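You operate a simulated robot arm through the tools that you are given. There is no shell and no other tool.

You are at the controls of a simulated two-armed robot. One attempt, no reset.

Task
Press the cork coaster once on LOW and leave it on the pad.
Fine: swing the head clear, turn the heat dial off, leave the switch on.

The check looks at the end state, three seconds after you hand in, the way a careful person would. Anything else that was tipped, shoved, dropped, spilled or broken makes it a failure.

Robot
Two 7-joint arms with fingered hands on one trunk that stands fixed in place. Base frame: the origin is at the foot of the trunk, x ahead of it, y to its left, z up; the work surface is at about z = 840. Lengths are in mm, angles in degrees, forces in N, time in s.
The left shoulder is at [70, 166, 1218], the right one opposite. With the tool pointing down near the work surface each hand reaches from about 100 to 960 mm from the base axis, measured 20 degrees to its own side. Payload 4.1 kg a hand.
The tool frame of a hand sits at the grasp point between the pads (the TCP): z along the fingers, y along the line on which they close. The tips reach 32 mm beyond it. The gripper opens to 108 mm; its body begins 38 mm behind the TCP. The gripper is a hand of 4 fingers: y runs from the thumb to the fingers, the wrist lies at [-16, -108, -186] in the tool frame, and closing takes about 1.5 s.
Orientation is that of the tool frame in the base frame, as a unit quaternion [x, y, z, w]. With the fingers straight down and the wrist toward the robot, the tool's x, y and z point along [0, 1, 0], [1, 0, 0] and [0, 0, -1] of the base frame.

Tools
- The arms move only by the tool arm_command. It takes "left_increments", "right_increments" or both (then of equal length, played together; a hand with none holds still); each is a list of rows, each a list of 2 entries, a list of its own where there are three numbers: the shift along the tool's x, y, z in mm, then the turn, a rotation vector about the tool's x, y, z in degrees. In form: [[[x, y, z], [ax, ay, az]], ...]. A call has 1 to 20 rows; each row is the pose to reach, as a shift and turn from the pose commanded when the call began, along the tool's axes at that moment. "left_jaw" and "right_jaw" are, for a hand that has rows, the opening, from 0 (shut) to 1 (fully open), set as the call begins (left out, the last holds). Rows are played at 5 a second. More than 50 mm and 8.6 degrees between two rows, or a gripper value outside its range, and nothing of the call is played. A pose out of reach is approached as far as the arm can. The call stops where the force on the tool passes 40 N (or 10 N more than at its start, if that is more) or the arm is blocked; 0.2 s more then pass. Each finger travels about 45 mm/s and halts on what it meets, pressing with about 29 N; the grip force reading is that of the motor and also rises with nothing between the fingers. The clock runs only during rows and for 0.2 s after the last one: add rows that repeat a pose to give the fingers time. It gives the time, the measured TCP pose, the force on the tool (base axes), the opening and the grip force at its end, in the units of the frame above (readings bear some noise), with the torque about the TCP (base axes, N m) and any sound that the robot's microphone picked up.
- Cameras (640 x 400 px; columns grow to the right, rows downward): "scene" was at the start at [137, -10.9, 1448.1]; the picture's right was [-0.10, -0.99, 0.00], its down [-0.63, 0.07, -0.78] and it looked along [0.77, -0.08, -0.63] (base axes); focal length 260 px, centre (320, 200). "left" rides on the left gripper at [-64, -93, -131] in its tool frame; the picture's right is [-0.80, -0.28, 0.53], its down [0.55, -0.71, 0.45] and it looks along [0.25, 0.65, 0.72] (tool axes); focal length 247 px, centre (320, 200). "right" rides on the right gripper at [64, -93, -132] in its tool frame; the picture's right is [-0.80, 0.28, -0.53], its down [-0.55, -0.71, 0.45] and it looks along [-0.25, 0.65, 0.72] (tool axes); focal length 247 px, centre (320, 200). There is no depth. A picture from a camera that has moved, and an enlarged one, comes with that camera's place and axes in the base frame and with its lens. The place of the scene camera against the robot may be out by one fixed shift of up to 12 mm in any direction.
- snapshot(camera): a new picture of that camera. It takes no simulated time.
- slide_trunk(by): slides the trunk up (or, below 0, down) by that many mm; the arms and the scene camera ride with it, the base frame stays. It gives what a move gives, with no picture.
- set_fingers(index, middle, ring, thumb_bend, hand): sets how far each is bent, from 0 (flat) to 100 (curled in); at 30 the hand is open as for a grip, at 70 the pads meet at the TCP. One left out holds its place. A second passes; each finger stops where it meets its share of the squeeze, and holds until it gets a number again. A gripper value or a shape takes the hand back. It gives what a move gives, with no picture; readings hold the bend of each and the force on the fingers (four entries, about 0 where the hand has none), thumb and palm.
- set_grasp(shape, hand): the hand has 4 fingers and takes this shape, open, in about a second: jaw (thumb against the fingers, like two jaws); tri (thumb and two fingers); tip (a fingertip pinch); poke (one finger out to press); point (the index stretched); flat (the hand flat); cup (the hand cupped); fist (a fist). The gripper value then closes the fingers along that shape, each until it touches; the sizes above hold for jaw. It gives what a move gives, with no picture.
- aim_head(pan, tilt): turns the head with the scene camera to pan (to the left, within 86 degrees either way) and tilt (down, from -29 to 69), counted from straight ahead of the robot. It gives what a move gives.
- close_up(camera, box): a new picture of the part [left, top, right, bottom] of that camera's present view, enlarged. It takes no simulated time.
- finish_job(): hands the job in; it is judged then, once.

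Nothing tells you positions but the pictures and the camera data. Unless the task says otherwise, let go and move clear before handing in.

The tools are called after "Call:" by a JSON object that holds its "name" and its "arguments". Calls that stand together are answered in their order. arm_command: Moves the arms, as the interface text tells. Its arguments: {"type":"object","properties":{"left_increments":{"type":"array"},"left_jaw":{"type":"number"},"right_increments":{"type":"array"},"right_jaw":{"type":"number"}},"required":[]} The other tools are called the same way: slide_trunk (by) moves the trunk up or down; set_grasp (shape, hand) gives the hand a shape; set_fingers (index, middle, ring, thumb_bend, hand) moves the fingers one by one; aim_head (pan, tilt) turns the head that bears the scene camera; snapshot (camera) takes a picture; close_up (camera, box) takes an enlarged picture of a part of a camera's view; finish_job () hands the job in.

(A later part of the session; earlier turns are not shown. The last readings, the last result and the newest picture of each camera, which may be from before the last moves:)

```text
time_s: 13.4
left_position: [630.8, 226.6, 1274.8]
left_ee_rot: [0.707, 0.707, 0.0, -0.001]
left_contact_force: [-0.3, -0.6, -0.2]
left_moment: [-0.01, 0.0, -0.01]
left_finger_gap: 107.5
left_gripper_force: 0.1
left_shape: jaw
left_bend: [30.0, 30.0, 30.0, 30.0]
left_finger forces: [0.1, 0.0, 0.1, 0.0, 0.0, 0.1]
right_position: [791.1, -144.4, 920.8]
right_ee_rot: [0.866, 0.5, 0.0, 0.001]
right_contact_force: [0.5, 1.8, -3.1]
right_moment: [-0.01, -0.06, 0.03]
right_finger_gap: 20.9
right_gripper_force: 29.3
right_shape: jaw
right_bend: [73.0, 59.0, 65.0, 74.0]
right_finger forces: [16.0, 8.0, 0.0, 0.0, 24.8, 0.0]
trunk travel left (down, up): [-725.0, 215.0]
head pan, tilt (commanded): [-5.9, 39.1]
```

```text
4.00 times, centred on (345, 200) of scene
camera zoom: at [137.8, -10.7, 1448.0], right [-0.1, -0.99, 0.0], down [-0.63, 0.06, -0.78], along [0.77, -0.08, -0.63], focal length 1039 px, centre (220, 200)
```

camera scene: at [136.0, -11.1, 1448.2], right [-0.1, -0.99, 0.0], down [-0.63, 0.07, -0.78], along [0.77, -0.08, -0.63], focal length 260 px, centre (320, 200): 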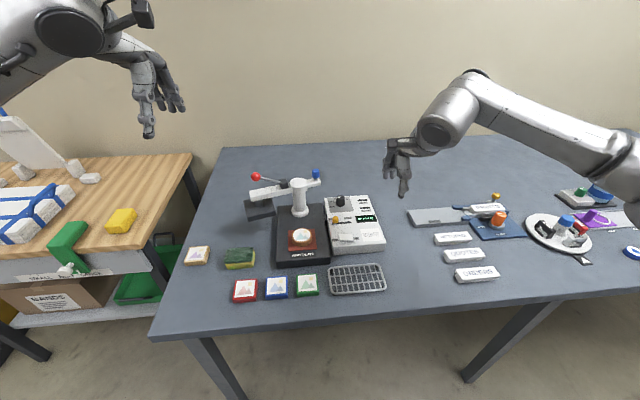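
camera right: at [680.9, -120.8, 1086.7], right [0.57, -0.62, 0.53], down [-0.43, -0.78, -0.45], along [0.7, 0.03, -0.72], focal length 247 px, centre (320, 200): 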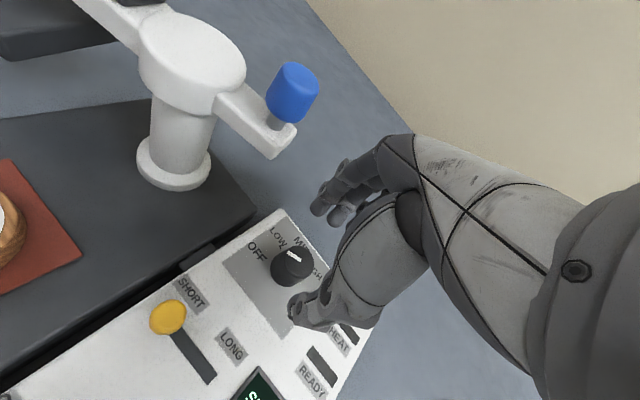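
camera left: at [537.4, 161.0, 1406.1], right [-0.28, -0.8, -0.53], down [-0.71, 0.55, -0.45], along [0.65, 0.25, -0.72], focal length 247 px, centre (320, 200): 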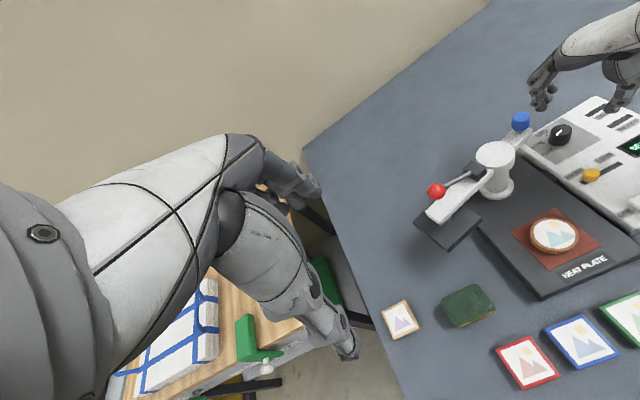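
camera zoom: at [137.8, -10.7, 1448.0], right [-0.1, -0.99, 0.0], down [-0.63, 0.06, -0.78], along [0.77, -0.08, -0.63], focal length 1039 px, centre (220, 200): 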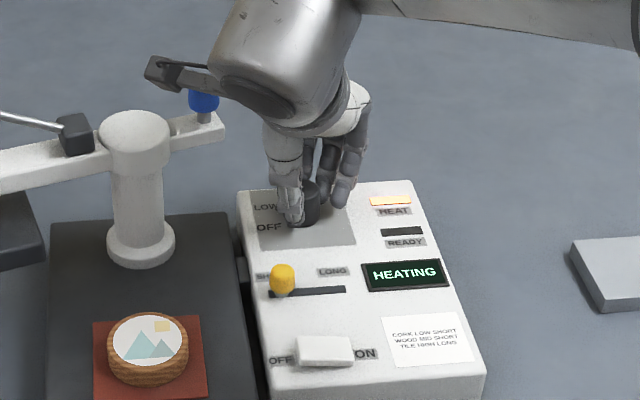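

The display reads HEATING and the HEAT lamp is on, with the mark near LOW. I'll let go and rise straight up so I can see exactly where the mark settled.

Call:
{"name": "arm_command", "arguments": {"right_increments": [[[0, 0, 0], [0, 0, 0]], [[0, 0, 0], [0, 0, 0]], [[0, 0, 0], [0, 0, 0]], [[0, 0, 0], [0, 0, 0]], [[0, 0, -12], [0, 0, 0]], [[0, 0, -36], [0, 0, 0]], [[0, 0, -70], [0, 0, 0]], [[0, 0, -70], [0, 0, 0]]], "right_jaw": 0.6}}

Call:
{"name": "close_up", "arguments": {"camera": "right", "box": [220, 200, 340, 300]}}

Call:
{"name": "close_up", "arguments": {"camera": "left", "box": [520, 70, 640, 150]}}

Call:
{"name": "close_up", "arguments": {"camera": "scene", "box": [290, 150, 400, 250]}}

```text
time_s: 15.2
left_position: [631.7, 227.2, 1274.3]
left_ee_rot: [0.707, 0.708, 0.0, -0.001]
left_contact_force: [-0.9, 0.1, -0.3]
left_moment: [-0.01, 0.0, 0.03]
left_finger_gap: 107.6
left_gripper_force: 0.1
left_shape: jaw
left_bend: [30.0, 30.0, 30.0, 30.0]
left_finger forces: [0.0, 0.1, 0.0, 0.0, 0.0, 0.0]
right_position: [791.7, -144.9, 990.6]
right_ee_rot: [0.866, 0.5, 0.0, 0.0]
right_contact_force: [0.7, 0.7, -0.5]
right_moment: [-0.02, -0.05, -0.02]
right_finger_gap: 64.4
right_gripper_force: 0.1
right_shape: jaw
right_bend: [28.0, 41.0, 38.0, 67.0]
right_finger forces: [0.1, 0.1, 0.0, 0.1, 0.0, 0.0]
trunk travel left (down, up): [-725.0, 215.0]
head pan, tilt (commanded): [-5.9, 39.1]
```

```text
4.00 times, centred on (280, 250) of right
camera zoom: at [742.6, -42.0, 1121.7], right [-0.15, -0.83, 0.53], down [-0.89, -0.12, -0.45], along [0.44, -0.54, -0.72], focal length 988 px, centre (480, 0)
```

zoom: 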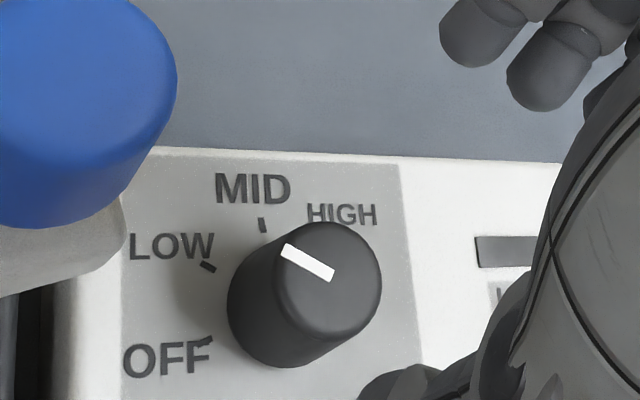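

```text
5.00 times, centred on (580, 110) of left
camera zoom: at [538.6, 162.0, 1405.5], right [-0.28, -0.8, -0.53], down [-0.71, 0.55, -0.45], along [0.65, 0.25, -0.72], focal length 1235 px, centre (-980, 650)
```

zoom: 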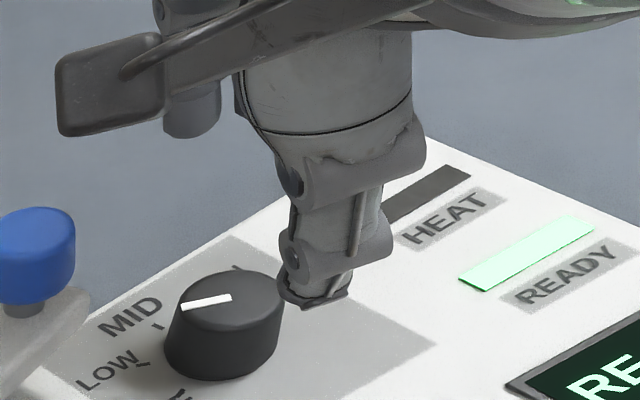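

```text
4.00 times, centred on (345, 200) of scene
camera zoom: at [137.7, -10.8, 1448.0], right [-0.1, -0.99, 0.0], down [-0.63, 0.07, -0.78], along [0.77, -0.08, -0.63], focal length 1039 px, centre (220, 200)
```

zoom: 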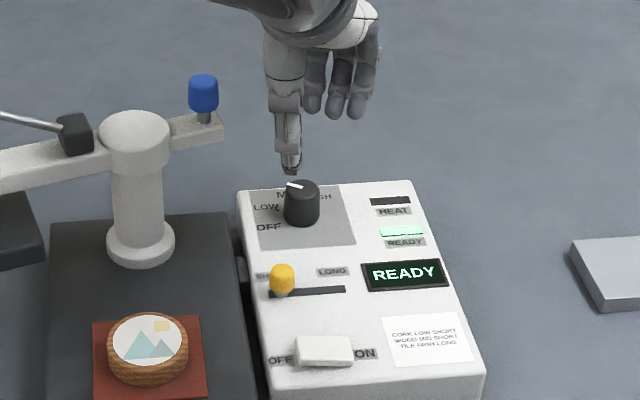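

READY is lit and the mark points at LOW. I'll pull the right hand up and away to the right, and bring the left hand lower for a close look at the press arm and its lever.

Call:
{"name": "arm_command", "arguments": {"right_increments": [[[0, 0, -40], [0, 0, 0]], [[-40, -9, -60], [0, 0, -6]], [[-80, -18, -80], [0, 0, -12]], [[-120, -27, -100], [0, 0, -18]], [[-160, -36, -120], [0, 0, -24]], [[-200, -44, -140], [0, 0, -30]], [[-200, -44, -140], [0, 0, -30]]], "left_increments": [[[-4, 2, 20], [0, 0, 0]], [[-8, 4, 40], [0, 0, 0]], [[-12, 6, 60], [0, 0, 0]], [[-17, 8, 80], [0, 0, 0]], [[-22, 10, 100], [0, 0, 0]], [[-26, 10, 120], [0, 0, 0]], [[-26, 10, 120], [0, 0, 0]]]}}

Call:
{"name": "snapshot", "arguments": {"camera": "left"}}

Call:
{"name": "snapshot", "arguments": {"camera": "right"}}

Call:
{"name": "snapshot", "arguments": {"camera": "scene"}}

Call:
{"name": "close_up", "arguments": {"camera": "left", "box": [360, 60, 560, 260]}}

Call:
{"name": "close_up", "arguments": {"camera": "scene", "box": [230, 160, 400, 260]}}

```text
time_s: 16.8
left_position: [641.2, 201.7, 1152.3]
left_ee_rot: [0.707, 0.707, -0.001, -0.001]
left_contact_force: [0.0, 0.6, -0.6]
left_moment: [0.01, 0.01, 0.02]
left_finger_gap: 107.4
left_gripper_force: 0.0
left_shape: jaw
left_bend: [30.0, 30.0, 30.0, 30.0]
left_finger forces: [0.0, 0.0, 0.0, 0.0, 0.1, 0.0]
right_position: [653.8, -294.8, 1130.1]
right_ee_rot: [0.707, 0.707, 0.0, 0.0]
right_contact_force: [0.7, 0.5, -0.3]
right_moment: [0.01, -0.01, 0.02]
right_finger_gap: 64.5
right_gripper_force: 0.1
right_shape: jaw
right_bend: [28.0, 41.0, 38.0, 67.0]
right_finger forces: [0.1, 0.0, 0.0, 0.0, 0.0, 0.1]
trunk travel left (down, up): [-725.0, 215.0]
head pan, tilt (commanded): [-5.9, 39.1]
```

```text
taken
camera left: at [549.0, 137.6, 1284.6], right [-0.28, -0.8, -0.53], down [-0.71, 0.55, -0.45], along [0.65, 0.25, -0.72], focal length 247 px, centre (320, 200)
```

left: 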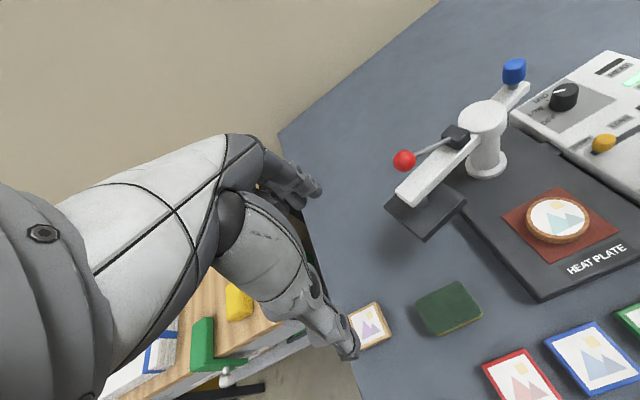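

```text
taken
camera right: at [560.9, -231.3, 1261.2], right [0.28, -0.8, 0.53], down [-0.71, -0.55, -0.45], along [0.65, -0.25, -0.72], focal length 247 px, centre (320, 200)
```

right: 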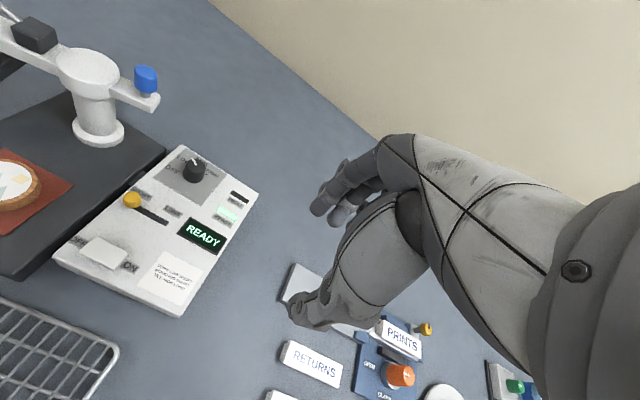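

```text
taken
camera scene: at [138.1, -9.4, 1448.0], right [-0.1, -0.99, 0.0], down [-0.63, 0.06, -0.78], along [0.77, -0.08, -0.63], focal length 260 px, centre (320, 200)
```

scene: 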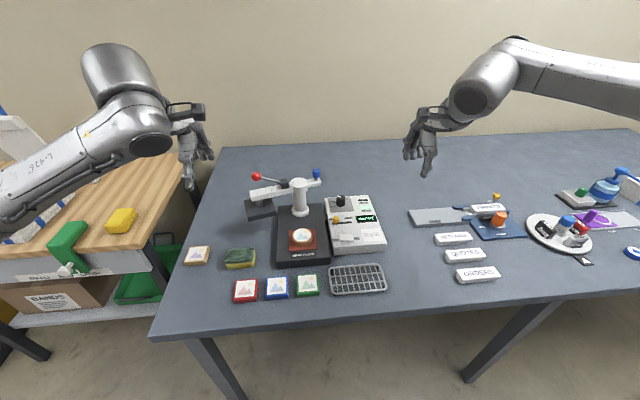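

```text
2.00 times, centred on (460, 160) of left
camera zoom: at [549.0, 137.6, 1284.6], right [-0.28, -0.8, -0.53], down [-0.71, 0.55, -0.45], along [0.65, 0.25, -0.72], focal length 494 px, centre (40, 280)
```

zoom: 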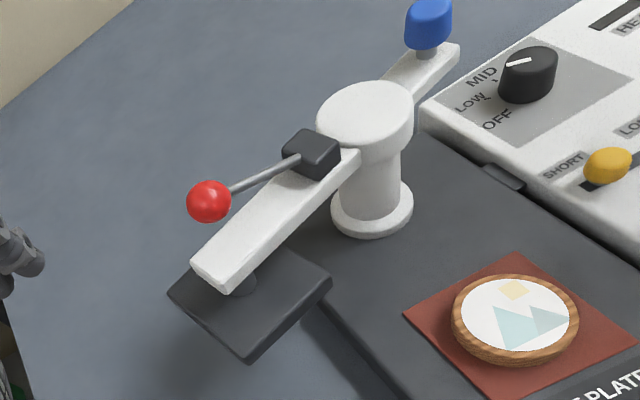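

```text
3.76 times, centred on (315, 210) of scene
camera zoom: at [138.1, -9.4, 1448.0], right [-0.1, -0.99, 0.0], down [-0.63, 0.06, -0.78], along [0.77, -0.08, -0.63], focal length 978 px, centre (339, 162)
```

zoom: 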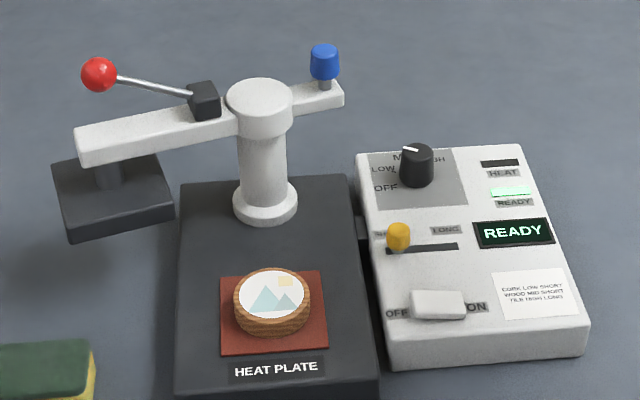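

The dial is at LOW with READY lit. I put the swing post at about (776, -10) and the red ball at about (737, 106, 1050); the arm must swing about 74° to line up with the pad. I plan to hold the red ball with the left hand, so I'll test in free air above the pad whether that hand can reach the needed yaw.

Call:
{"name": "arm_command", "arguments": {"left_increments": [[[-21, 1, 4], [0, 0, -7]], [[-42, 2, 8], [0, 0, -14]], [[-63, 3, 12], [0, 0, -21]], [[-84, 5, 16], [0, 0, -28]], [[-105, 6, 20], [0, 0, -35]], [[-126, 7, 24], [0, 0, -42]], [[-147, 8, 28], [0, 0, -49]], [[-168, 10, 32], [0, 0, -56]], [[-190, 11, 36], [0, 0, -63]], [[-212, 12, 40], [0, 0, -70]], [[-212, 12, 40], [0, 0, -70]]], "left_jaw": 0.6}}

Call:
{"name": "snapshot", "arguments": {"camera": "left"}}

Call:
{"name": "snapshot", "arguments": {"camera": "scene"}}

```text
time_s: 19.2
left_position: [651.5, -10.5, 1115.6]
left_ee_rot: [0.172, 0.985, 0.0, 0.0]
left_contact_force: [0.3, 0.0, 0.1]
left_moment: [-0.01, 0.01, 0.01]
left_finger_gap: 65.2
left_gripper_force: 0.0
left_shape: jaw
left_bend: [28.0, 41.0, 38.0, 66.0]
left_finger forces: [0.0, 0.0, 0.1, 0.0, 0.0, 0.0]
right_position: [654.5, -295.9, 1130.5]
right_ee_rot: [0.707, 0.707, 0.0, 0.0]
right_contact_force: [-1.0, 0.3, 0.2]
right_moment: [-0.02, -0.05, -0.01]
right_finger_gap: 64.6
right_gripper_force: 0.1
right_shape: jaw
right_bend: [28.0, 41.0, 38.0, 67.0]
right_finger forces: [0.0, 0.1, 0.0, 0.0, 0.0, 0.0]
trunk travel left (down, up): [-725.0, 215.0]
head pan, tilt (commanded): [-5.9, 39.1]
```

```text
taken
camera left: at [680.8, -119.9, 1246.7], right [0.65, -0.54, -0.53], down [-0.76, -0.48, -0.45], along [-0.01, 0.69, -0.72], focal length 247 px, centre (320, 200)
```

left: 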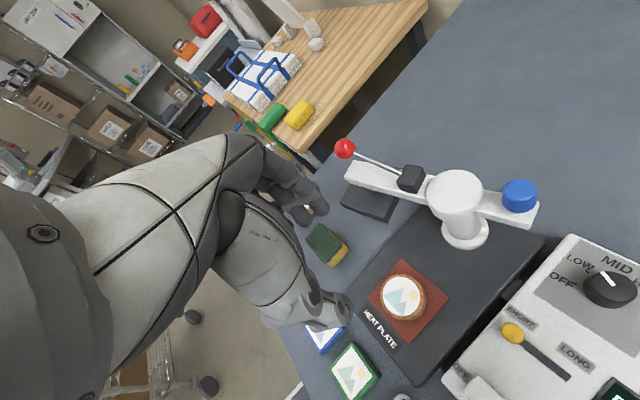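

```text
taken
camera scene: at [137.0, -9.7, 1448.1], right [-0.1, -0.99, 0.0], down [-0.63, 0.06, -0.78], along [0.77, -0.08, -0.63], focal length 260 px, centre (320, 200)
```

scene: 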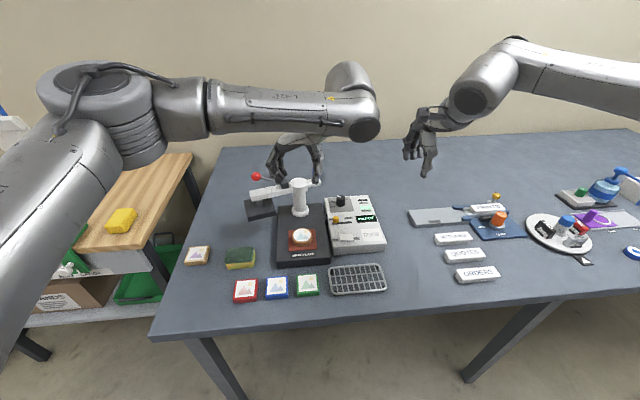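

The left hand reaches yaw 70 over the pad. I'll check yaw 82 and the lower pressing height too, since nothing is beneath it except the coaster far below.

Call:
{"name": "arm_command", "arguments": {"left_increments": [[[0, 0, 20], [0, 0, -6]], [[0, 0, 40], [0, 0, -12]], [[0, 0, 60], [0, 0, -12]], [[0, 0, 90], [0, 0, -12]], [[0, 0, 90], [0, 0, -12]]]}}

Call:
{"name": "snapshot", "arguments": {"camera": "left"}}

Call:
{"name": "close_up", "arguments": {"camera": "left", "box": [330, 80, 570, 240]}}

Call:
{"name": "close_up", "arguments": {"camera": "scene", "box": [230, 120, 400, 260]}}

```text
time_s: 20.4
left_position: [651.0, -13.2, 1024.8]
left_ee_rot: [0.07, 0.998, 0.001, 0.0]
left_contact_force: [0.7, 0.2, 0.0]
left_moment: [0.01, 0.0, 0.04]
left_finger_gap: 65.1
left_gripper_force: 0.1
left_shape: jaw
left_bend: [28.0, 41.0, 38.0, 66.0]
left_finger forces: [0.0, 0.0, 0.0, 0.0, 0.0, 0.1]
right_position: [653.9, -296.6, 1130.8]
right_ee_rot: [0.707, 0.707, 0.0, -0.001]
right_contact_force: [-1.2, -0.6, 0.5]
right_moment: [0.02, -0.01, -0.01]
right_finger_gap: 64.4
right_gripper_force: 0.0
right_shape: jaw
right_bend: [28.0, 41.0, 38.0, 67.0]
right_finger forces: [0.0, 0.0, 0.0, 0.1, 0.0, 0.1]
trunk travel left (down, up): [-725.0, 215.0]
head pan, tilt (commanded): [-5.9, 39.1]
```

```text
taken
camera left: at [702.8, -113.1, 1155.4], right [0.75, -0.39, -0.53], down [-0.64, -0.62, -0.45], along [-0.16, 0.68, -0.72], focal length 247 px, centre (320, 200)
```

left: 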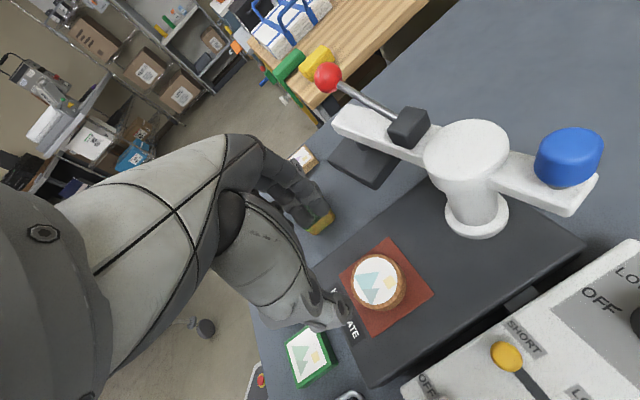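

```text
2.50 times, centred on (450, 160) of left
camera zoom: at [702.8, -113.1, 1155.4], right [0.75, -0.39, -0.53], down [-0.64, -0.62, -0.45], along [-0.16, 0.68, -0.72], focal length 617 px, centre (-5, 300)
```

zoom: 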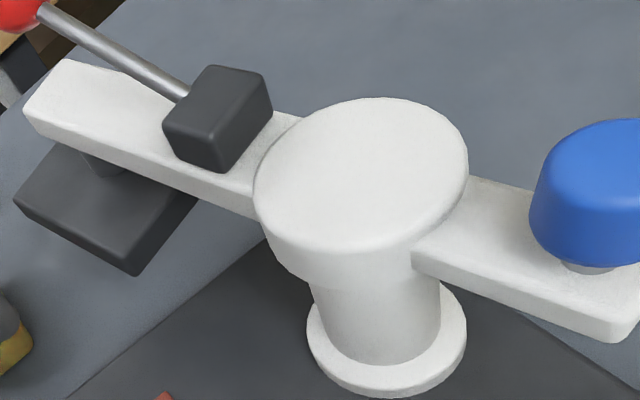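

```text
2.86 times, centred on (315, 190) of scene
camera zoom: at [136.5, -11.0, 1448.1], right [-0.1, -0.99, 0.0], down [-0.63, 0.07, -0.78], along [0.77, -0.08, -0.63], focal length 742 px, centre (334, 229)
```

zoom: 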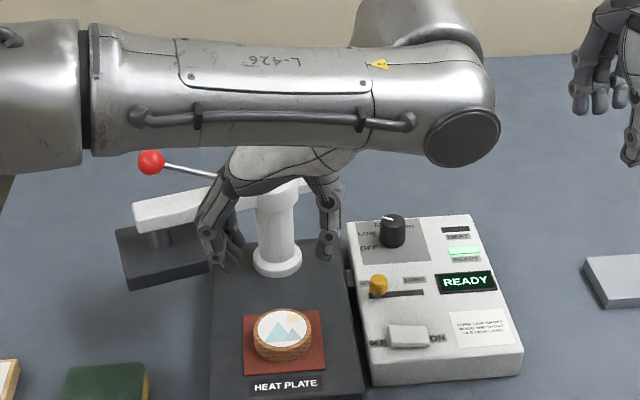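

The left hand can reach both ends of the swing, and I now place the ball at (744, 104.5, 1042) with the post axis at (777, -12.5). I'll rise, move over the ball and turn so the jaw closes across the swing direction.

Call:
{"name": "arm_command", "arguments": {"left_increments": [[[0, 0, -45], [0, 0, 0]], [[0, 0, -90], [0, 0, 8]], [[0, 0, -105], [0, 0, 16]], [[-12.6, 21.5, -105], [0, 0, 24]], [[-25, 43, -105], [0, 0, 32]], [[-38, 64.6, -105], [0, 0, 40]], [[-50.5, 86, -105], [0, 0, 48]], [[-63, 107.7, -105], [0, 0, 56]], [[-75.8, 129.3, -105], [0, 0, 64]], [[-75.8, 129.3, -105], [0, 0, 71]], [[-75.8, 129.3, -105], [0, 0, 77]], [[-75.8, 129.3, -105], [0, 0, 77]]]}}

Call:
{"name": "snapshot", "arguments": {"camera": "left"}}

Call:
{"name": "close_up", "arguments": {"camera": "scene", "box": [200, 110, 370, 240]}}

Call:
{"name": "snapshot", "arguments": {"camera": "right"}}

```text
time_s: 23.0
left_position: [745.7, 106.2, 1128.6]
left_ee_rot: [0.676, 0.737, 0.0, 0.0]
left_contact_force: [0.3, 0.2, 0.2]
left_moment: [0.03, -0.01, 0.02]
left_finger_gap: 65.4
left_gripper_force: 0.0
left_shape: jaw
left_bend: [28.0, 41.0, 38.0, 66.0]
left_finger forces: [0.0, 0.1, 0.0, 0.0, 0.0, 0.0]
right_position: [654.0, -298.2, 1130.0]
right_ee_rot: [0.707, 0.707, -0.001, 0.0]
right_contact_force: [0.4, -0.3, -1.0]
right_moment: [0.01, 0.02, 0.03]
right_finger_gap: 64.6
right_gripper_force: 0.0
right_shape: jaw
right_bend: [28.0, 41.0, 38.0, 67.0]
right_finger forces: [0.1, 0.0, 0.0, 0.0, 0.0, 0.1]
trunk travel left (down, up): [-725.0, 215.0]
head pan, tilt (commanded): [-5.9, 39.1]
```

```text
taken
camera left: at [658.7, 33.5, 1260.3], right [-0.21, -0.82, -0.53], down [-0.75, 0.49, -0.45], along [0.63, 0.3, -0.72], focal length 247 px, centre (320, 200)
```

left: 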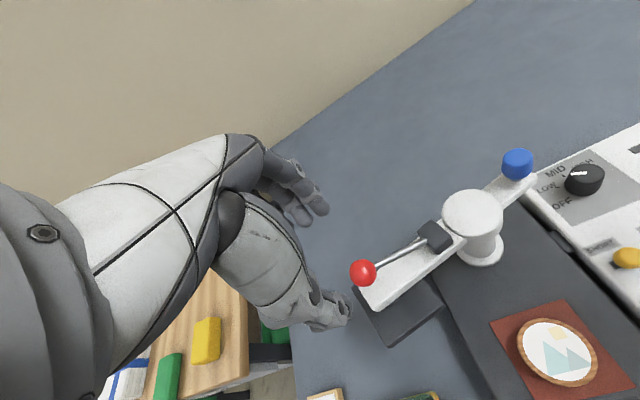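

```text
3.08 times, centred on (285, 175) of scene
camera zoom: at [137.2, -11.0, 1448.0], right [-0.1, -0.99, 0.0], down [-0.63, 0.07, -0.78], along [0.77, -0.08, -0.63], focal length 800 px, centre (428, 277)
```

zoom: 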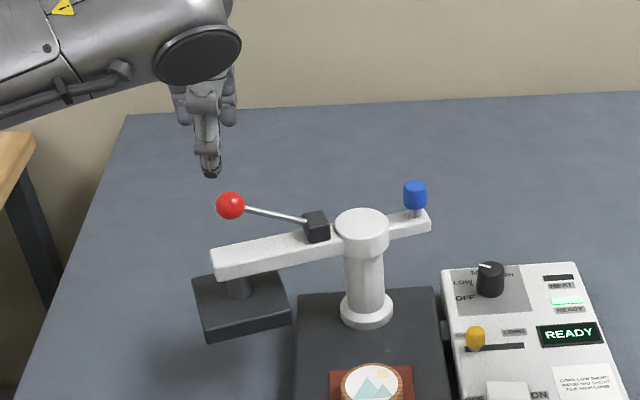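

```text
taken
camera right: at [560.6, -232.5, 1261.1], right [0.28, -0.8, 0.53], down [-0.71, -0.55, -0.45], along [0.65, -0.25, -0.72], focal length 247 px, centre (320, 200)
```

right: 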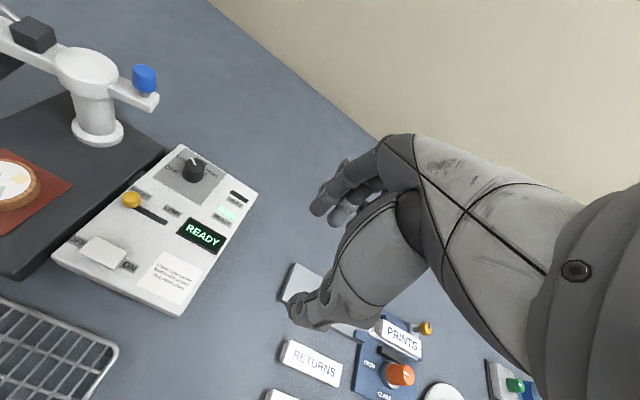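

The hand is over the ball, within about 2 mm. I'll shift slightly and lower so the ball sits between the fingertip pads, then check.

Call:
{"name": "arm_command", "arguments": {"left_increments": [[[-2, 0, 22], [0, 0, 0]], [[-2, 0, 44], [0, 0, 0]], [[-2, 0, 66], [0, 0, 0]], [[-2, 0, 66], [0, 0, 0]]]}}

Call:
{"name": "close_up", "arguments": {"camera": "left", "box": [240, 140, 480, 360]}}

Call:
{"name": "close_up", "arguments": {"camera": "scene", "box": [220, 130, 330, 220]}}

```text
time_s: 24.0
left_position: [745.5, 103.6, 1063.0]
left_ee_rot: [0.676, 0.737, 0.0, -0.001]
left_contact_force: [0.5, -0.5, -0.2]
left_moment: [0.0, 0.0, 0.0]
left_finger_gap: 65.3
left_gripper_force: 0.1
left_shape: jaw
left_bend: [28.0, 41.0, 38.0, 66.0]
left_finger forces: [0.0, 0.0, 0.0, 0.1, 0.0, 0.0]
right_position: [654.5, -297.0, 1130.5]
right_ee_rot: [0.707, 0.707, 0.0, 0.0]
right_contact_force: [0.3, -0.7, -0.9]
right_moment: [0.01, -0.03, 0.01]
right_finger_gap: 64.4
right_gripper_force: 0.1
right_shape: jaw
right_bend: [28.0, 41.0, 38.0, 67.0]
right_finger forces: [0.0, 0.0, 0.0, 0.0, 0.2, 0.0]
trunk travel left (down, up): [-725.0, 215.0]
head pan, tilt (commanded): [-5.9, 39.1]
```

```text
1.82 times, centred on (360, 250) of left
camera zoom: at [659.2, 31.9, 1194.5], right [-0.21, -0.82, -0.53], down [-0.75, 0.49, -0.45], along [0.62, 0.3, -0.72], focal length 449 px, centre (247, 109)
```

zoom: 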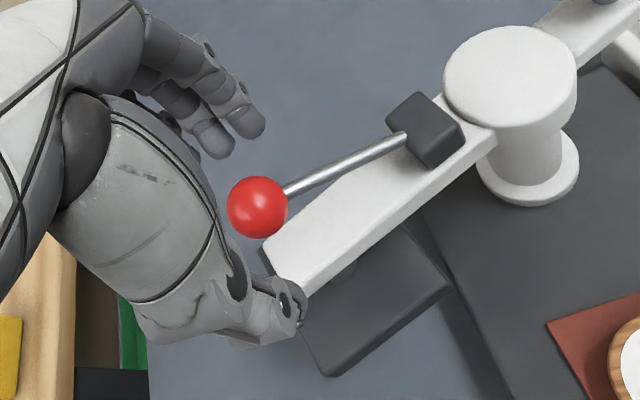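

```text
4.44 times, centred on (275, 175) of scene
camera zoom: at [137.0, -11.0, 1448.1], right [-0.1, -0.99, 0.0], down [-0.63, 0.07, -0.78], along [0.77, -0.08, -0.63], focal length 1155 px, centre (520, 311)
```

zoom: 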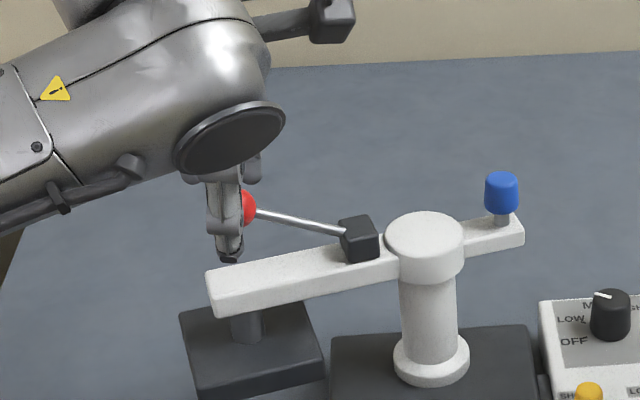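

The ball sits centred between thumb and fingers. I'll close on it and hold while the grip settles.

Call:
{"name": "arm_command", "arguments": {"left_increments": [[[0, 0, 0], [0, 0, 0]], [[0, 0, 0], [0, 0, 0]], [[0, 0, 0], [0, 0, 0]], [[0, 0, 0], [0, 0, 0]], [[0, 0, 0], [0, 0, 0]], [[0, 0, 0], [0, 0, 0]], [[0, 0, 0], [0, 0, 0]]], "left_jaw": 0.05}}

Call:
{"name": "close_up", "arguments": {"camera": "left", "box": [240, 140, 480, 360]}}

Call:
{"name": "close_up", "arguments": {"camera": "scene", "box": [220, 130, 330, 220]}}

```text
time_s: 25.6
left_position: [745.8, 103.8, 1063.4]
left_ee_rot: [0.675, 0.737, -0.001, -0.001]
left_contact_force: [-7.0, -0.7, -4.2]
left_moment: [0.01, 0.18, -0.03]
left_finger_gap: 16.0
left_gripper_force: 28.6
left_shape: jaw
left_bend: [72.0, 62.0, 68.0, 73.0]
left_finger forces: [13.5, 7.5, 0.0, 0.1, 27.7, 0.1]
right_position: [653.7, -296.1, 1129.3]
right_ee_rot: [0.707, 0.707, 0.001, 0.0]
right_contact_force: [0.7, 0.7, 0.0]
right_moment: [-0.03, -0.02, -0.01]
right_finger_gap: 64.2
right_gripper_force: 0.0
right_shape: jaw
right_bend: [28.0, 41.0, 38.0, 67.0]
right_finger forces: [0.1, 0.0, 0.0, 0.1, 0.0, 0.0]
trunk travel left (down, up): [-725.0, 215.0]
head pan, tilt (commanded): [-5.9, 39.1]
```

```text
1.82 times, centred on (360, 250) of left
camera zoom: at [658.5, 31.8, 1194.7], right [-0.21, -0.82, -0.53], down [-0.75, 0.49, -0.45], along [0.62, 0.3, -0.72], focal length 449 px, centre (247, 109)
```

zoom: 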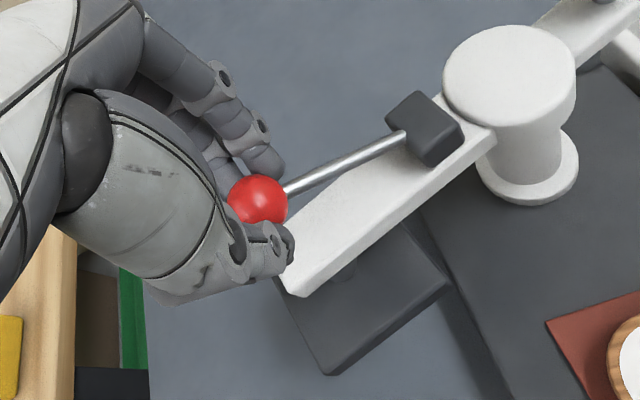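

```text
4.44 times, centred on (275, 175) of scene
camera zoom: at [136.2, -11.0, 1448.1], right [-0.1, -0.99, 0.0], down [-0.63, 0.07, -0.78], along [0.77, -0.08, -0.63], focal length 1155 px, centre (520, 311)
```

zoom: 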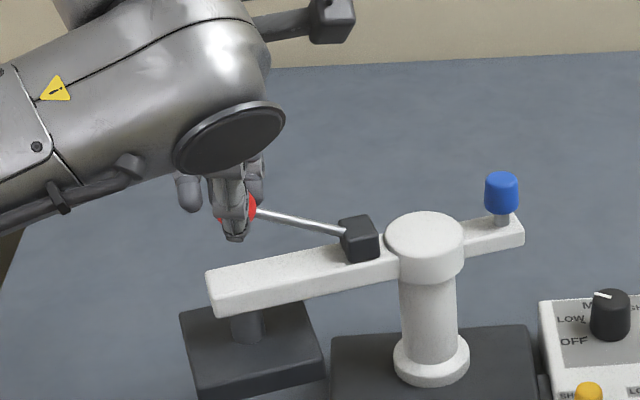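

The ball is firmly gripped. I'll begin swinging along the arc about the post, turning the hand with it, for the first 20° to see how freely it moves.

Call:
{"name": "arm_command", "arguments": {"left_increments": [[[-2.28, -10.27, 0], [0, 0, -5]], [[-5.44, -20.31, 0], [0, 0, -10]], [[-9.47, -30.02, 0], [0, 0, -15]], [[-14.33, -39.36, 0], [0, 0, -20]], [[-14.33, -39.36, 0], [0, 0, -20]]]}}

Call:
{"name": "close_up", "arguments": {"camera": "left", "box": [240, 140, 480, 360]}}

Call:
{"name": "close_up", "arguments": {"camera": "scene", "box": [220, 130, 400, 260]}}

```text
time_s: 26.8
left_position: [706.5, 86.6, 1063.7]
left_ee_rot: [0.537, 0.843, 0.0, -0.001]
left_contact_force: [-0.2, 0.0, -2.9]
left_moment: [0.04, -0.01, -0.04]
left_finger_gap: 15.8
left_gripper_force: 28.8
left_shape: jaw
left_bend: [72.0, 62.0, 68.0, 73.0]
left_finger forces: [16.6, 9.3, 0.0, 0.0, 25.8, 0.0]
right_position: [654.9, -295.9, 1131.1]
right_ee_rot: [0.707, 0.707, 0.0, 0.0]
right_contact_force: [0.3, -0.2, 0.0]
right_moment: [-0.03, -0.01, 0.0]
right_finger_gap: 64.7
right_gripper_force: 0.0
right_shape: jaw
right_bend: [28.0, 41.0, 38.0, 67.0]
right_finger forces: [0.0, 0.0, 0.1, 0.0, 0.1, 0.0]
trunk travel left (down, up): [-725.0, 215.0]
head pan, tilt (commanded): [-5.9, 39.1]
```

```text
1.82 times, centred on (360, 250) of left
camera zoom: at [651.0, -10.5, 1194.8], right [0.08, -0.84, -0.53], down [-0.87, 0.2, -0.45], along [0.48, 0.5, -0.72], focal length 449 px, centre (247, 109)
```

zoom: 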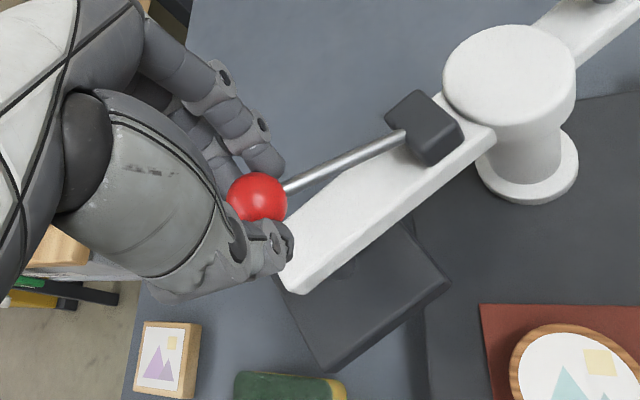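

```text
3.08 times, centred on (310, 195) of scene
camera zoom: at [137.6, -10.3, 1448.0], right [-0.1, -0.99, 0.0], down [-0.63, 0.06, -0.78], along [0.77, -0.08, -0.63], focal length 800 px, centre (351, 215)
```

zoom: 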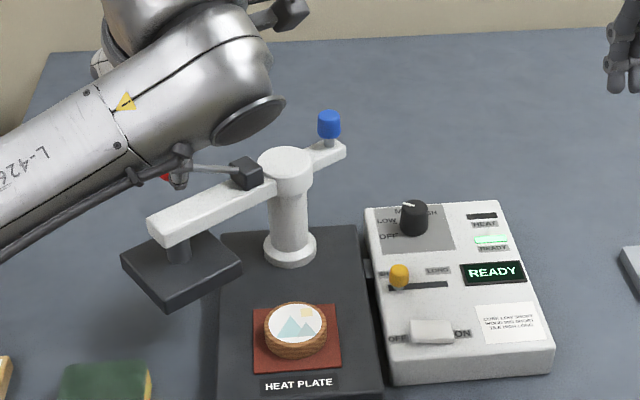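

The arm swings freely with almost no force. I'll carry on for another 50° and then check alignment with the pad.

Call:
{"name": "arm_command", "arguments": {"left_increments": [[[-2.28, -10.27, 0], [0, 0, -5]], [[-5.44, -20.31, 0], [0, 0, -10]], [[-9.47, -30.02, 0], [0, 0, -15]], [[-14.33, -39.36, 0], [0, 0, -20]], [[-19.98, -48.23, 0], [0, 0, -25]], [[-26.38, -56.58, 0], [0, 0, -30]], [[-33.49, -64.34, 0], [0, 0, -35]], [[-41.25, -71.44, 0], [0, 0, -40]], [[-49.59, -77.85, 0], [0, 0, -45]], [[-58.47, -83.5, 0], [0, 0, -50]], [[-58.47, -83.5, 0], [0, 0, -50]]]}}

Call:
{"name": "snapshot", "arguments": {"camera": "left"}}

Call:
{"name": "close_up", "arguments": {"camera": "scene", "box": [220, 130, 400, 260]}}

Call:
{"name": "snapshot", "arguments": {"camera": "right"}}

```text
time_s: 29.2
left_position: [657.2, -1.1, 1063.0]
left_ee_rot: [0.131, 0.991, -0.001, -0.001]
left_contact_force: [-0.6, -0.5, -2.4]
left_moment: [0.02, 0.05, 0.0]
left_finger_gap: 15.8
left_gripper_force: 28.8
left_shape: jaw
left_bend: [72.0, 62.0, 68.0, 74.0]
left_finger forces: [16.6, 10.2, 0.1, 0.0, 26.2, 0.0]
right_position: [654.7, -296.6, 1130.5]
right_ee_rot: [0.706, 0.708, 0.0, 0.0]
right_contact_force: [0.1, 0.5, -0.1]
right_moment: [0.01, -0.02, 0.0]
right_finger_gap: 64.4
right_gripper_force: 0.0
right_shape: jaw
right_bend: [28.0, 41.0, 38.0, 67.0]
right_finger forces: [0.1, 0.1, 0.0, 0.1, 0.0, 0.0]
trunk travel left (down, up): [-725.0, 215.0]
head pan, tilt (commanded): [-5.9, 39.1]
```

```text
taken
camera left: at [695.5, -108.6, 1194.5], right [0.7, -0.48, -0.53], down [-0.71, -0.54, -0.45], along [-0.07, 0.69, -0.72], focal length 247 px, centre (320, 200)
```

left: 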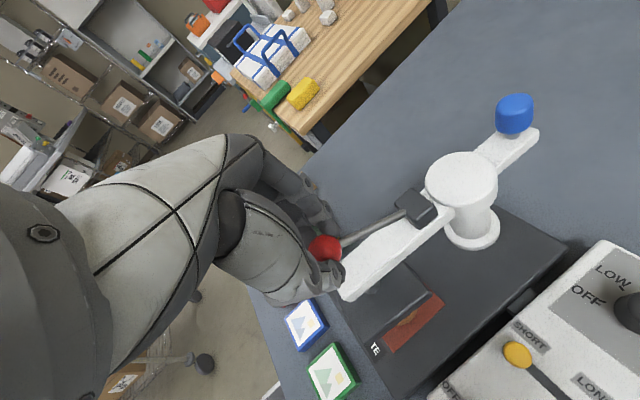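

```text
3.08 times, centred on (310, 195) of scene
camera zoom: at [137.2, -10.5, 1448.0], right [-0.1, -0.99, 0.0], down [-0.63, 0.06, -0.78], along [0.77, -0.08, -0.63], focal length 800 px, centre (351, 215)
```

zoom: 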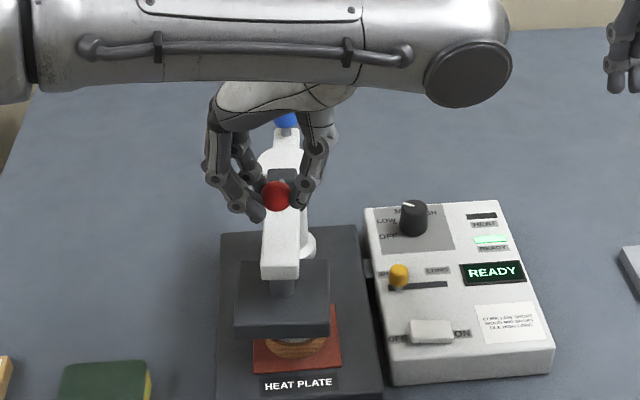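

```text
taken
camera right: at [560.6, -232.1, 1261.1], right [0.28, -0.8, 0.53], down [-0.71, -0.55, -0.45], along [0.65, -0.25, -0.72], focal length 247 px, centre (320, 200)
```

right: 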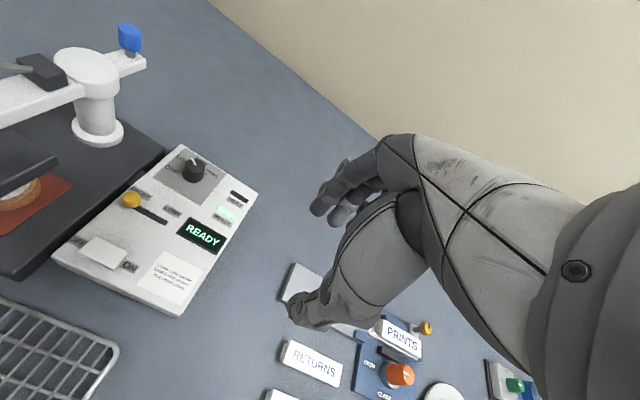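

The arm is at about 175° and the platen sits roughly 10 mm left of the pad centre. I'll swing the last 5°.

Call:
{"name": "arm_command", "arguments": {"left_increments": [[[-1.03, -5.16, 0], [0, 0, -2.5]], [[-2.28, -10.27, 0], [0, 0, -5]], [[-2.28, -10.27, 0], [0, 0, -5]]]}}

Call:
{"name": "close_up", "arguments": {"camera": "left", "box": [240, 60, 600, 360]}}

Call:
{"name": "close_up", "arguments": {"camera": "scene", "box": [250, 150, 380, 270]}}

Call:
{"name": "close_up", "arguments": {"camera": "right", "box": [0, 20, 240, 240]}}

```text
time_s: 30.0
left_position: [657.1, -10.9, 1062.4]
left_ee_rot: [0.088, 0.996, -0.001, 0.0]
left_contact_force: [-1.4, 5.4, -2.0]
left_moment: [0.21, 0.04, -0.07]
left_finger_gap: 15.8
left_gripper_force: 29.1
left_shape: jaw
left_bend: [72.0, 61.0, 68.0, 74.0]
left_finger forces: [18.1, 11.6, 0.1, 0.1, 23.7, 0.0]
right_position: [654.4, -296.1, 1129.7]
right_ee_rot: [0.707, 0.707, 0.001, 0.0]
right_contact_force: [-0.1, 0.2, 0.4]
right_moment: [0.04, -0.01, 0.01]
right_finger_gap: 64.8
right_gripper_force: 0.0
right_shape: jaw
right_bend: [28.0, 41.0, 38.0, 67.0]
right_finger forces: [0.0, 0.1, 0.0, 0.1, 0.0, 0.1]
trunk travel left (down, up): [-725.0, 215.0]
head pan, tilt (commanded): [-5.9, 39.1]
```

```text
1.33 times, centred on (420, 210) of left
camera zoom: at [704.2, -114.7, 1194.4], right [0.74, -0.42, -0.53], down [-0.66, -0.6, -0.45], along [-0.13, 0.68, -0.72], focal length 329 px, centre (187, 187)
```

zoom: 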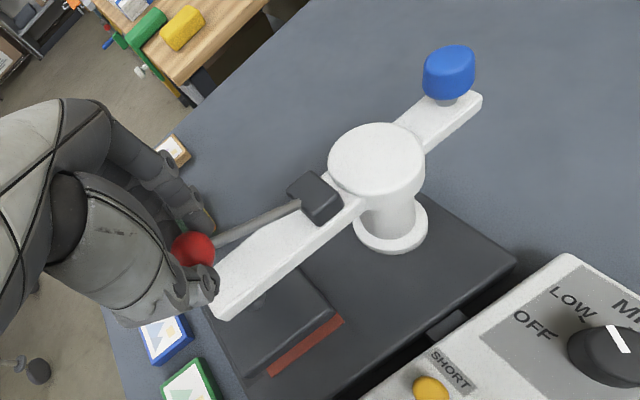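

```text
3.33 times, centred on (315, 210) of scene
camera zoom: at [137.1, -10.2, 1448.1], right [-0.1, -0.99, 0.0], down [-0.63, 0.06, -0.78], along [0.77, -0.08, -0.63], focal length 866 px, centre (337, 167)
```

zoom: 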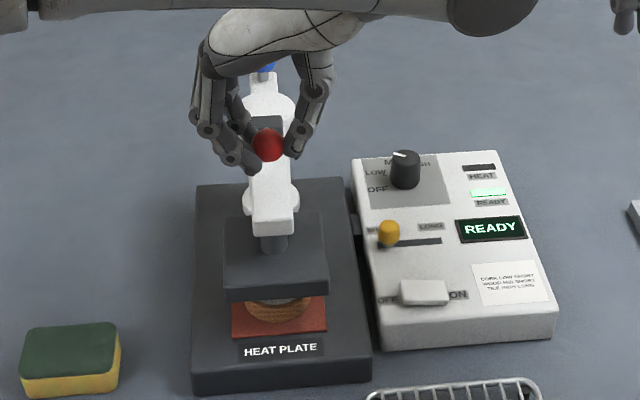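

```text
1.82 times, centred on (120, 130) of right
camera zoom: at [560.5, -231.7, 1261.3], right [0.28, -0.8, 0.53], down [-0.71, -0.55, -0.45], along [0.65, -0.25, -0.72], focal length 449 px, centre (684, 327)
```

zoom: 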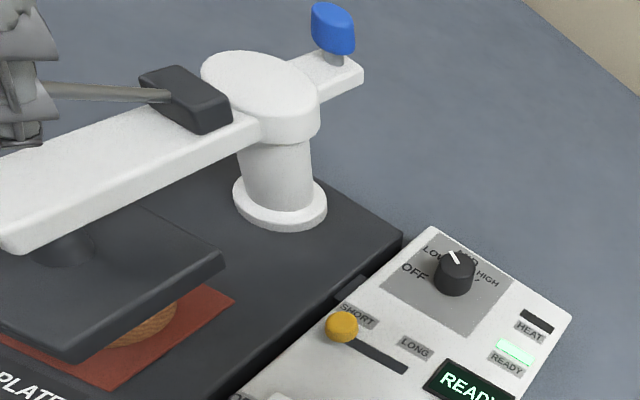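

There's a light stop at the pad position (5 N sideways) and the platen is centred over the pad. I'll start the lever down about 11 mm along its arc to check that it follows the grip.

Call:
{"name": "arm_command", "arguments": {"left_increments": [[[2.76, -0.49, 5.9], [0, 0, 0]], [[4.92, -0.88, 11.2], [0, 0, 0]], [[4.92, -0.88, 11.2], [0, 0, 0]]]}}

Call:
{"name": "close_up", "arguments": {"camera": "left", "box": [240, 60, 600, 360]}}

Call:
{"name": "close_up", "arguments": {"camera": "scene", "box": [250, 150, 380, 270]}}

Call:
{"name": "close_up", "arguments": {"camera": "right", "box": [0, 20, 240, 240]}}

```text
time_s: 30.8
left_position: [651.6, -12.1, 1051.6]
left_ee_rot: [0.088, 0.996, -0.001, -0.001]
left_contact_force: [4.7, 5.2, 4.7]
left_moment: [0.31, -0.32, -0.08]
left_finger_gap: 16.1
left_gripper_force: 29.2
left_shape: jaw
left_bend: [72.0, 61.0, 68.0, 74.0]
left_finger forces: [19.9, 10.3, 0.0, 0.0, 24.2, 0.1]
right_position: [654.7, -296.3, 1130.2]
right_ee_rot: [0.708, 0.707, 0.0, 0.0]
right_contact_force: [0.1, 0.4, 0.7]
right_moment: [0.0, 0.01, -0.01]
right_finger_gap: 64.4
right_gripper_force: 0.1
right_shape: jaw
right_bend: [28.0, 41.0, 38.0, 67.0]
right_finger forces: [0.0, 0.1, 0.1, 0.0, 0.1, 0.0]
trunk travel left (down, up): [-725.0, 215.0]
head pan, tilt (commanded): [-5.9, 39.1]
```

```text
1.33 times, centred on (420, 210) of left
camera zoom: at [698.9, -114.7, 1183.5], right [0.74, -0.42, -0.53], down [-0.66, -0.6, -0.45], along [-0.13, 0.68, -0.72], focal length 329 px, centre (187, 187)
```

zoom: 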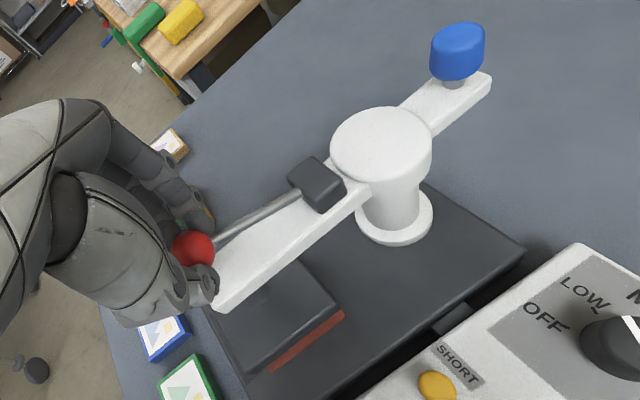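

```text
3.33 times, centred on (315, 210) of scene
camera zoom: at [137.5, -10.0, 1448.1], right [-0.1, -0.99, 0.0], down [-0.63, 0.06, -0.78], along [0.77, -0.08, -0.63], focal length 866 px, centre (337, 167)
```

zoom: 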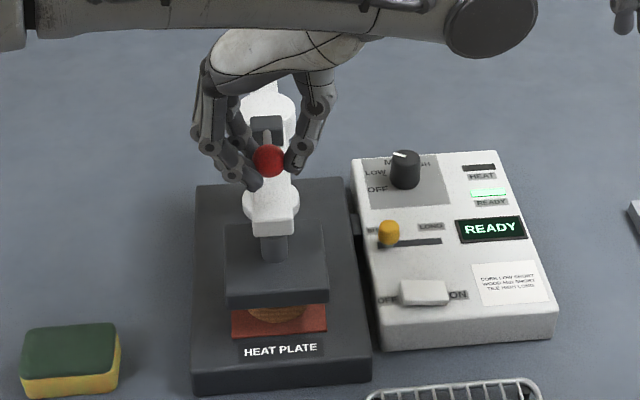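

```text
1.82 times, centred on (120, 130) of right
camera zoom: at [560.9, -231.6, 1261.2], right [0.28, -0.8, 0.53], down [-0.71, -0.55, -0.45], along [0.65, -0.25, -0.72], focal length 449 px, centre (684, 327)
```

zoom: 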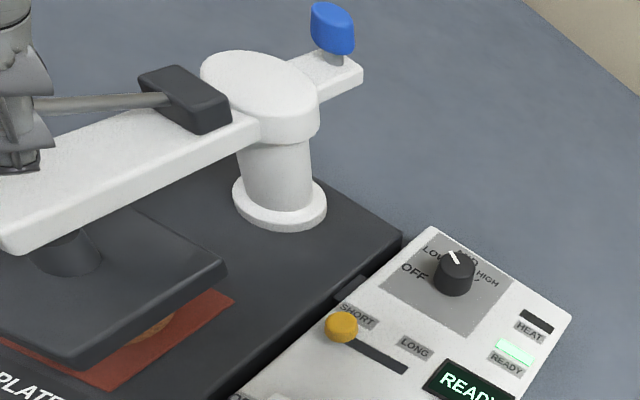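

The lever follows and the platen came down about 8 mm, so I expect contact after roughly 17 mm more at the ball. I'll press down now in one go and read the display.

Call:
{"name": "arm_command", "arguments": {"left_increments": [[[0.98, -0.18, 5.6], [0, 0, 0]], [[1.77, -0.32, 11.3], [0, 0, 0]], [[2.17, -0.39, 17.1], [0, 0, 0]], [[2.36, -0.42, 22.9], [0, 0, 0]]]}}

Call:
{"name": "close_up", "arguments": {"camera": "scene", "box": [250, 150, 380, 270]}}

Call:
{"name": "close_up", "arguments": {"camera": "right", "box": [0, 20, 240, 240]}}

Call:
{"name": "close_up", "arguments": {"camera": "left", "box": [240, 60, 600, 360]}}

```text
time_s: 31.8
left_position: [647.6, -13.3, 1029.5]
left_ee_rot: [0.088, 0.996, 0.0, 0.0]
left_contact_force: [-1.2, 4.8, 6.7]
left_moment: [0.29, -0.16, -0.05]
left_finger_gap: 16.5
left_gripper_force: 28.9
left_shape: jaw
left_bend: [73.0, 60.0, 68.0, 74.0]
left_finger forces: [18.1, 12.1, 0.0, 0.0, 23.6, 0.0]
right_position: [651.5, -295.3, 1130.4]
right_ee_rot: [0.707, 0.707, 0.0, 0.001]
right_contact_force: [-0.7, 0.0, -0.4]
right_moment: [0.01, -0.01, 0.0]
right_finger_gap: 64.5
right_gripper_force: 0.1
right_shape: jaw
right_bend: [28.0, 41.0, 38.0, 67.0]
right_finger forces: [0.0, 0.0, 0.1, 0.0, 0.0, 0.0]
trunk travel left (down, up): [-725.0, 215.0]
head pan, tilt (commanded): [-5.9, 39.1]
```

```text
3.33 times, centred on (315, 210) of scene
camera zoom: at [135.1, -10.1, 1448.3], right [-0.1, -0.99, 0.0], down [-0.63, 0.06, -0.78], along [0.77, -0.08, -0.63], focal length 866 px, centre (337, 167)
```

zoom: 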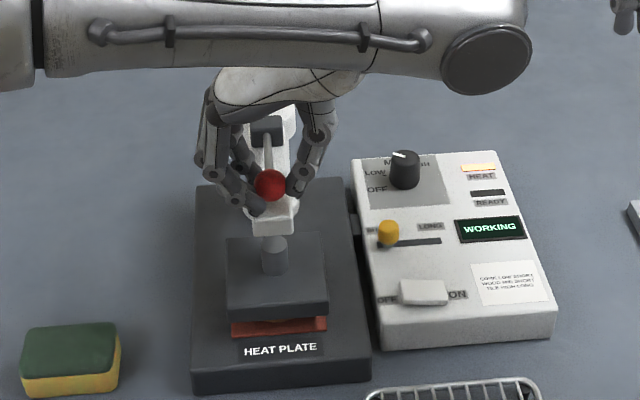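

```text
1.82 times, centred on (120, 130) of right
camera zoom: at [558.8, -231.8, 1262.1], right [0.28, -0.8, 0.53], down [-0.71, -0.55, -0.45], along [0.65, -0.25, -0.72], focal length 449 px, centre (684, 327)
```

zoom: 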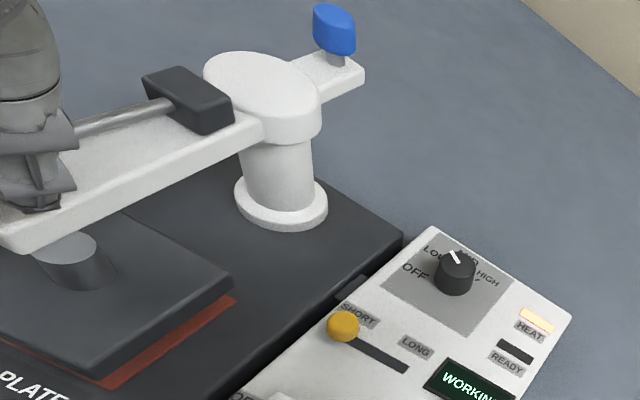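

```text
1.33 times, centred on (420, 210) of left
camera zoom: at [695.1, -115.5, 1161.9], right [0.74, -0.42, -0.53], down [-0.66, -0.6, -0.45], along [-0.13, 0.68, -0.72], focal length 329 px, centre (187, 187)
```

zoom: 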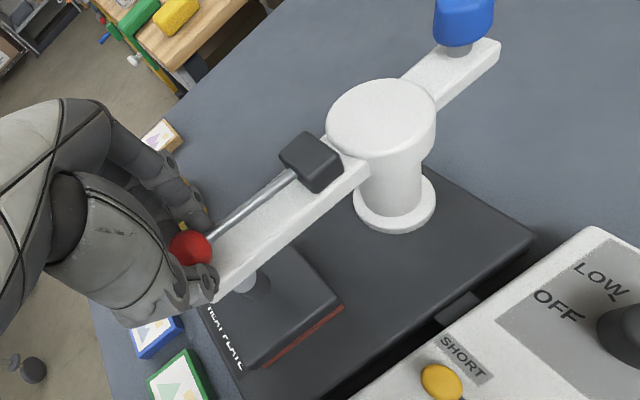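

The display says WORKING, so the press is running with only about 7 N on the lever. I'll hold still in short stretches and watch the display.

Call:
{"name": "arm_command", "arguments": {"left_increments": [[[0, 0, 0], [0, 0, 0]], [[0, 0, 0], [0, 0, 0]], [[0, 0, 0], [0, 0, 0]]]}}

Call:
{"name": "close_up", "arguments": {"camera": "scene", "box": [250, 150, 380, 270]}}

```text
time_s: 32.6
left_position: [649.0, -13.6, 1031.6]
left_ee_rot: [0.087, 0.996, 0.0, 0.0]
left_contact_force: [-3.5, 3.8, 7.0]
left_moment: [0.19, -0.11, -0.04]
left_finger_gap: 16.2
left_gripper_force: 29.0
left_shape: jaw
left_bend: [73.0, 60.0, 68.0, 74.0]
left_finger forces: [17.1, 12.0, 0.1, 0.0, 24.0, 0.1]
right_position: [653.1, -296.1, 1131.8]
right_ee_rot: [0.708, 0.707, 0.0, 0.0]
right_contact_force: [0.3, -0.3, -0.9]
right_moment: [0.0, -0.01, 0.01]
right_finger_gap: 64.5
right_gripper_force: 0.0
right_shape: jaw
right_bend: [28.0, 41.0, 38.0, 67.0]
right_finger forces: [0.1, 0.1, 0.0, 0.0, 0.1, 0.0]
trunk travel left (down, up): [-725.0, 215.0]
head pan, tilt (commanded): [-5.9, 39.1]
```

```text
3.33 times, centred on (315, 210) of scene
camera zoom: at [135.2, -10.3, 1448.3], right [-0.1, -0.99, 0.0], down [-0.63, 0.06, -0.78], along [0.77, -0.08, -0.63], focal length 866 px, centre (337, 167)
```

zoom: 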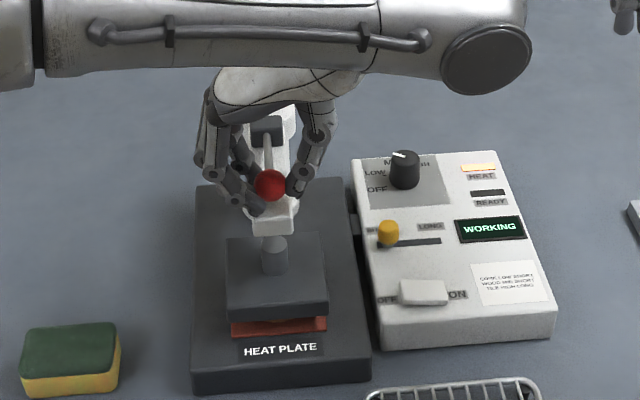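

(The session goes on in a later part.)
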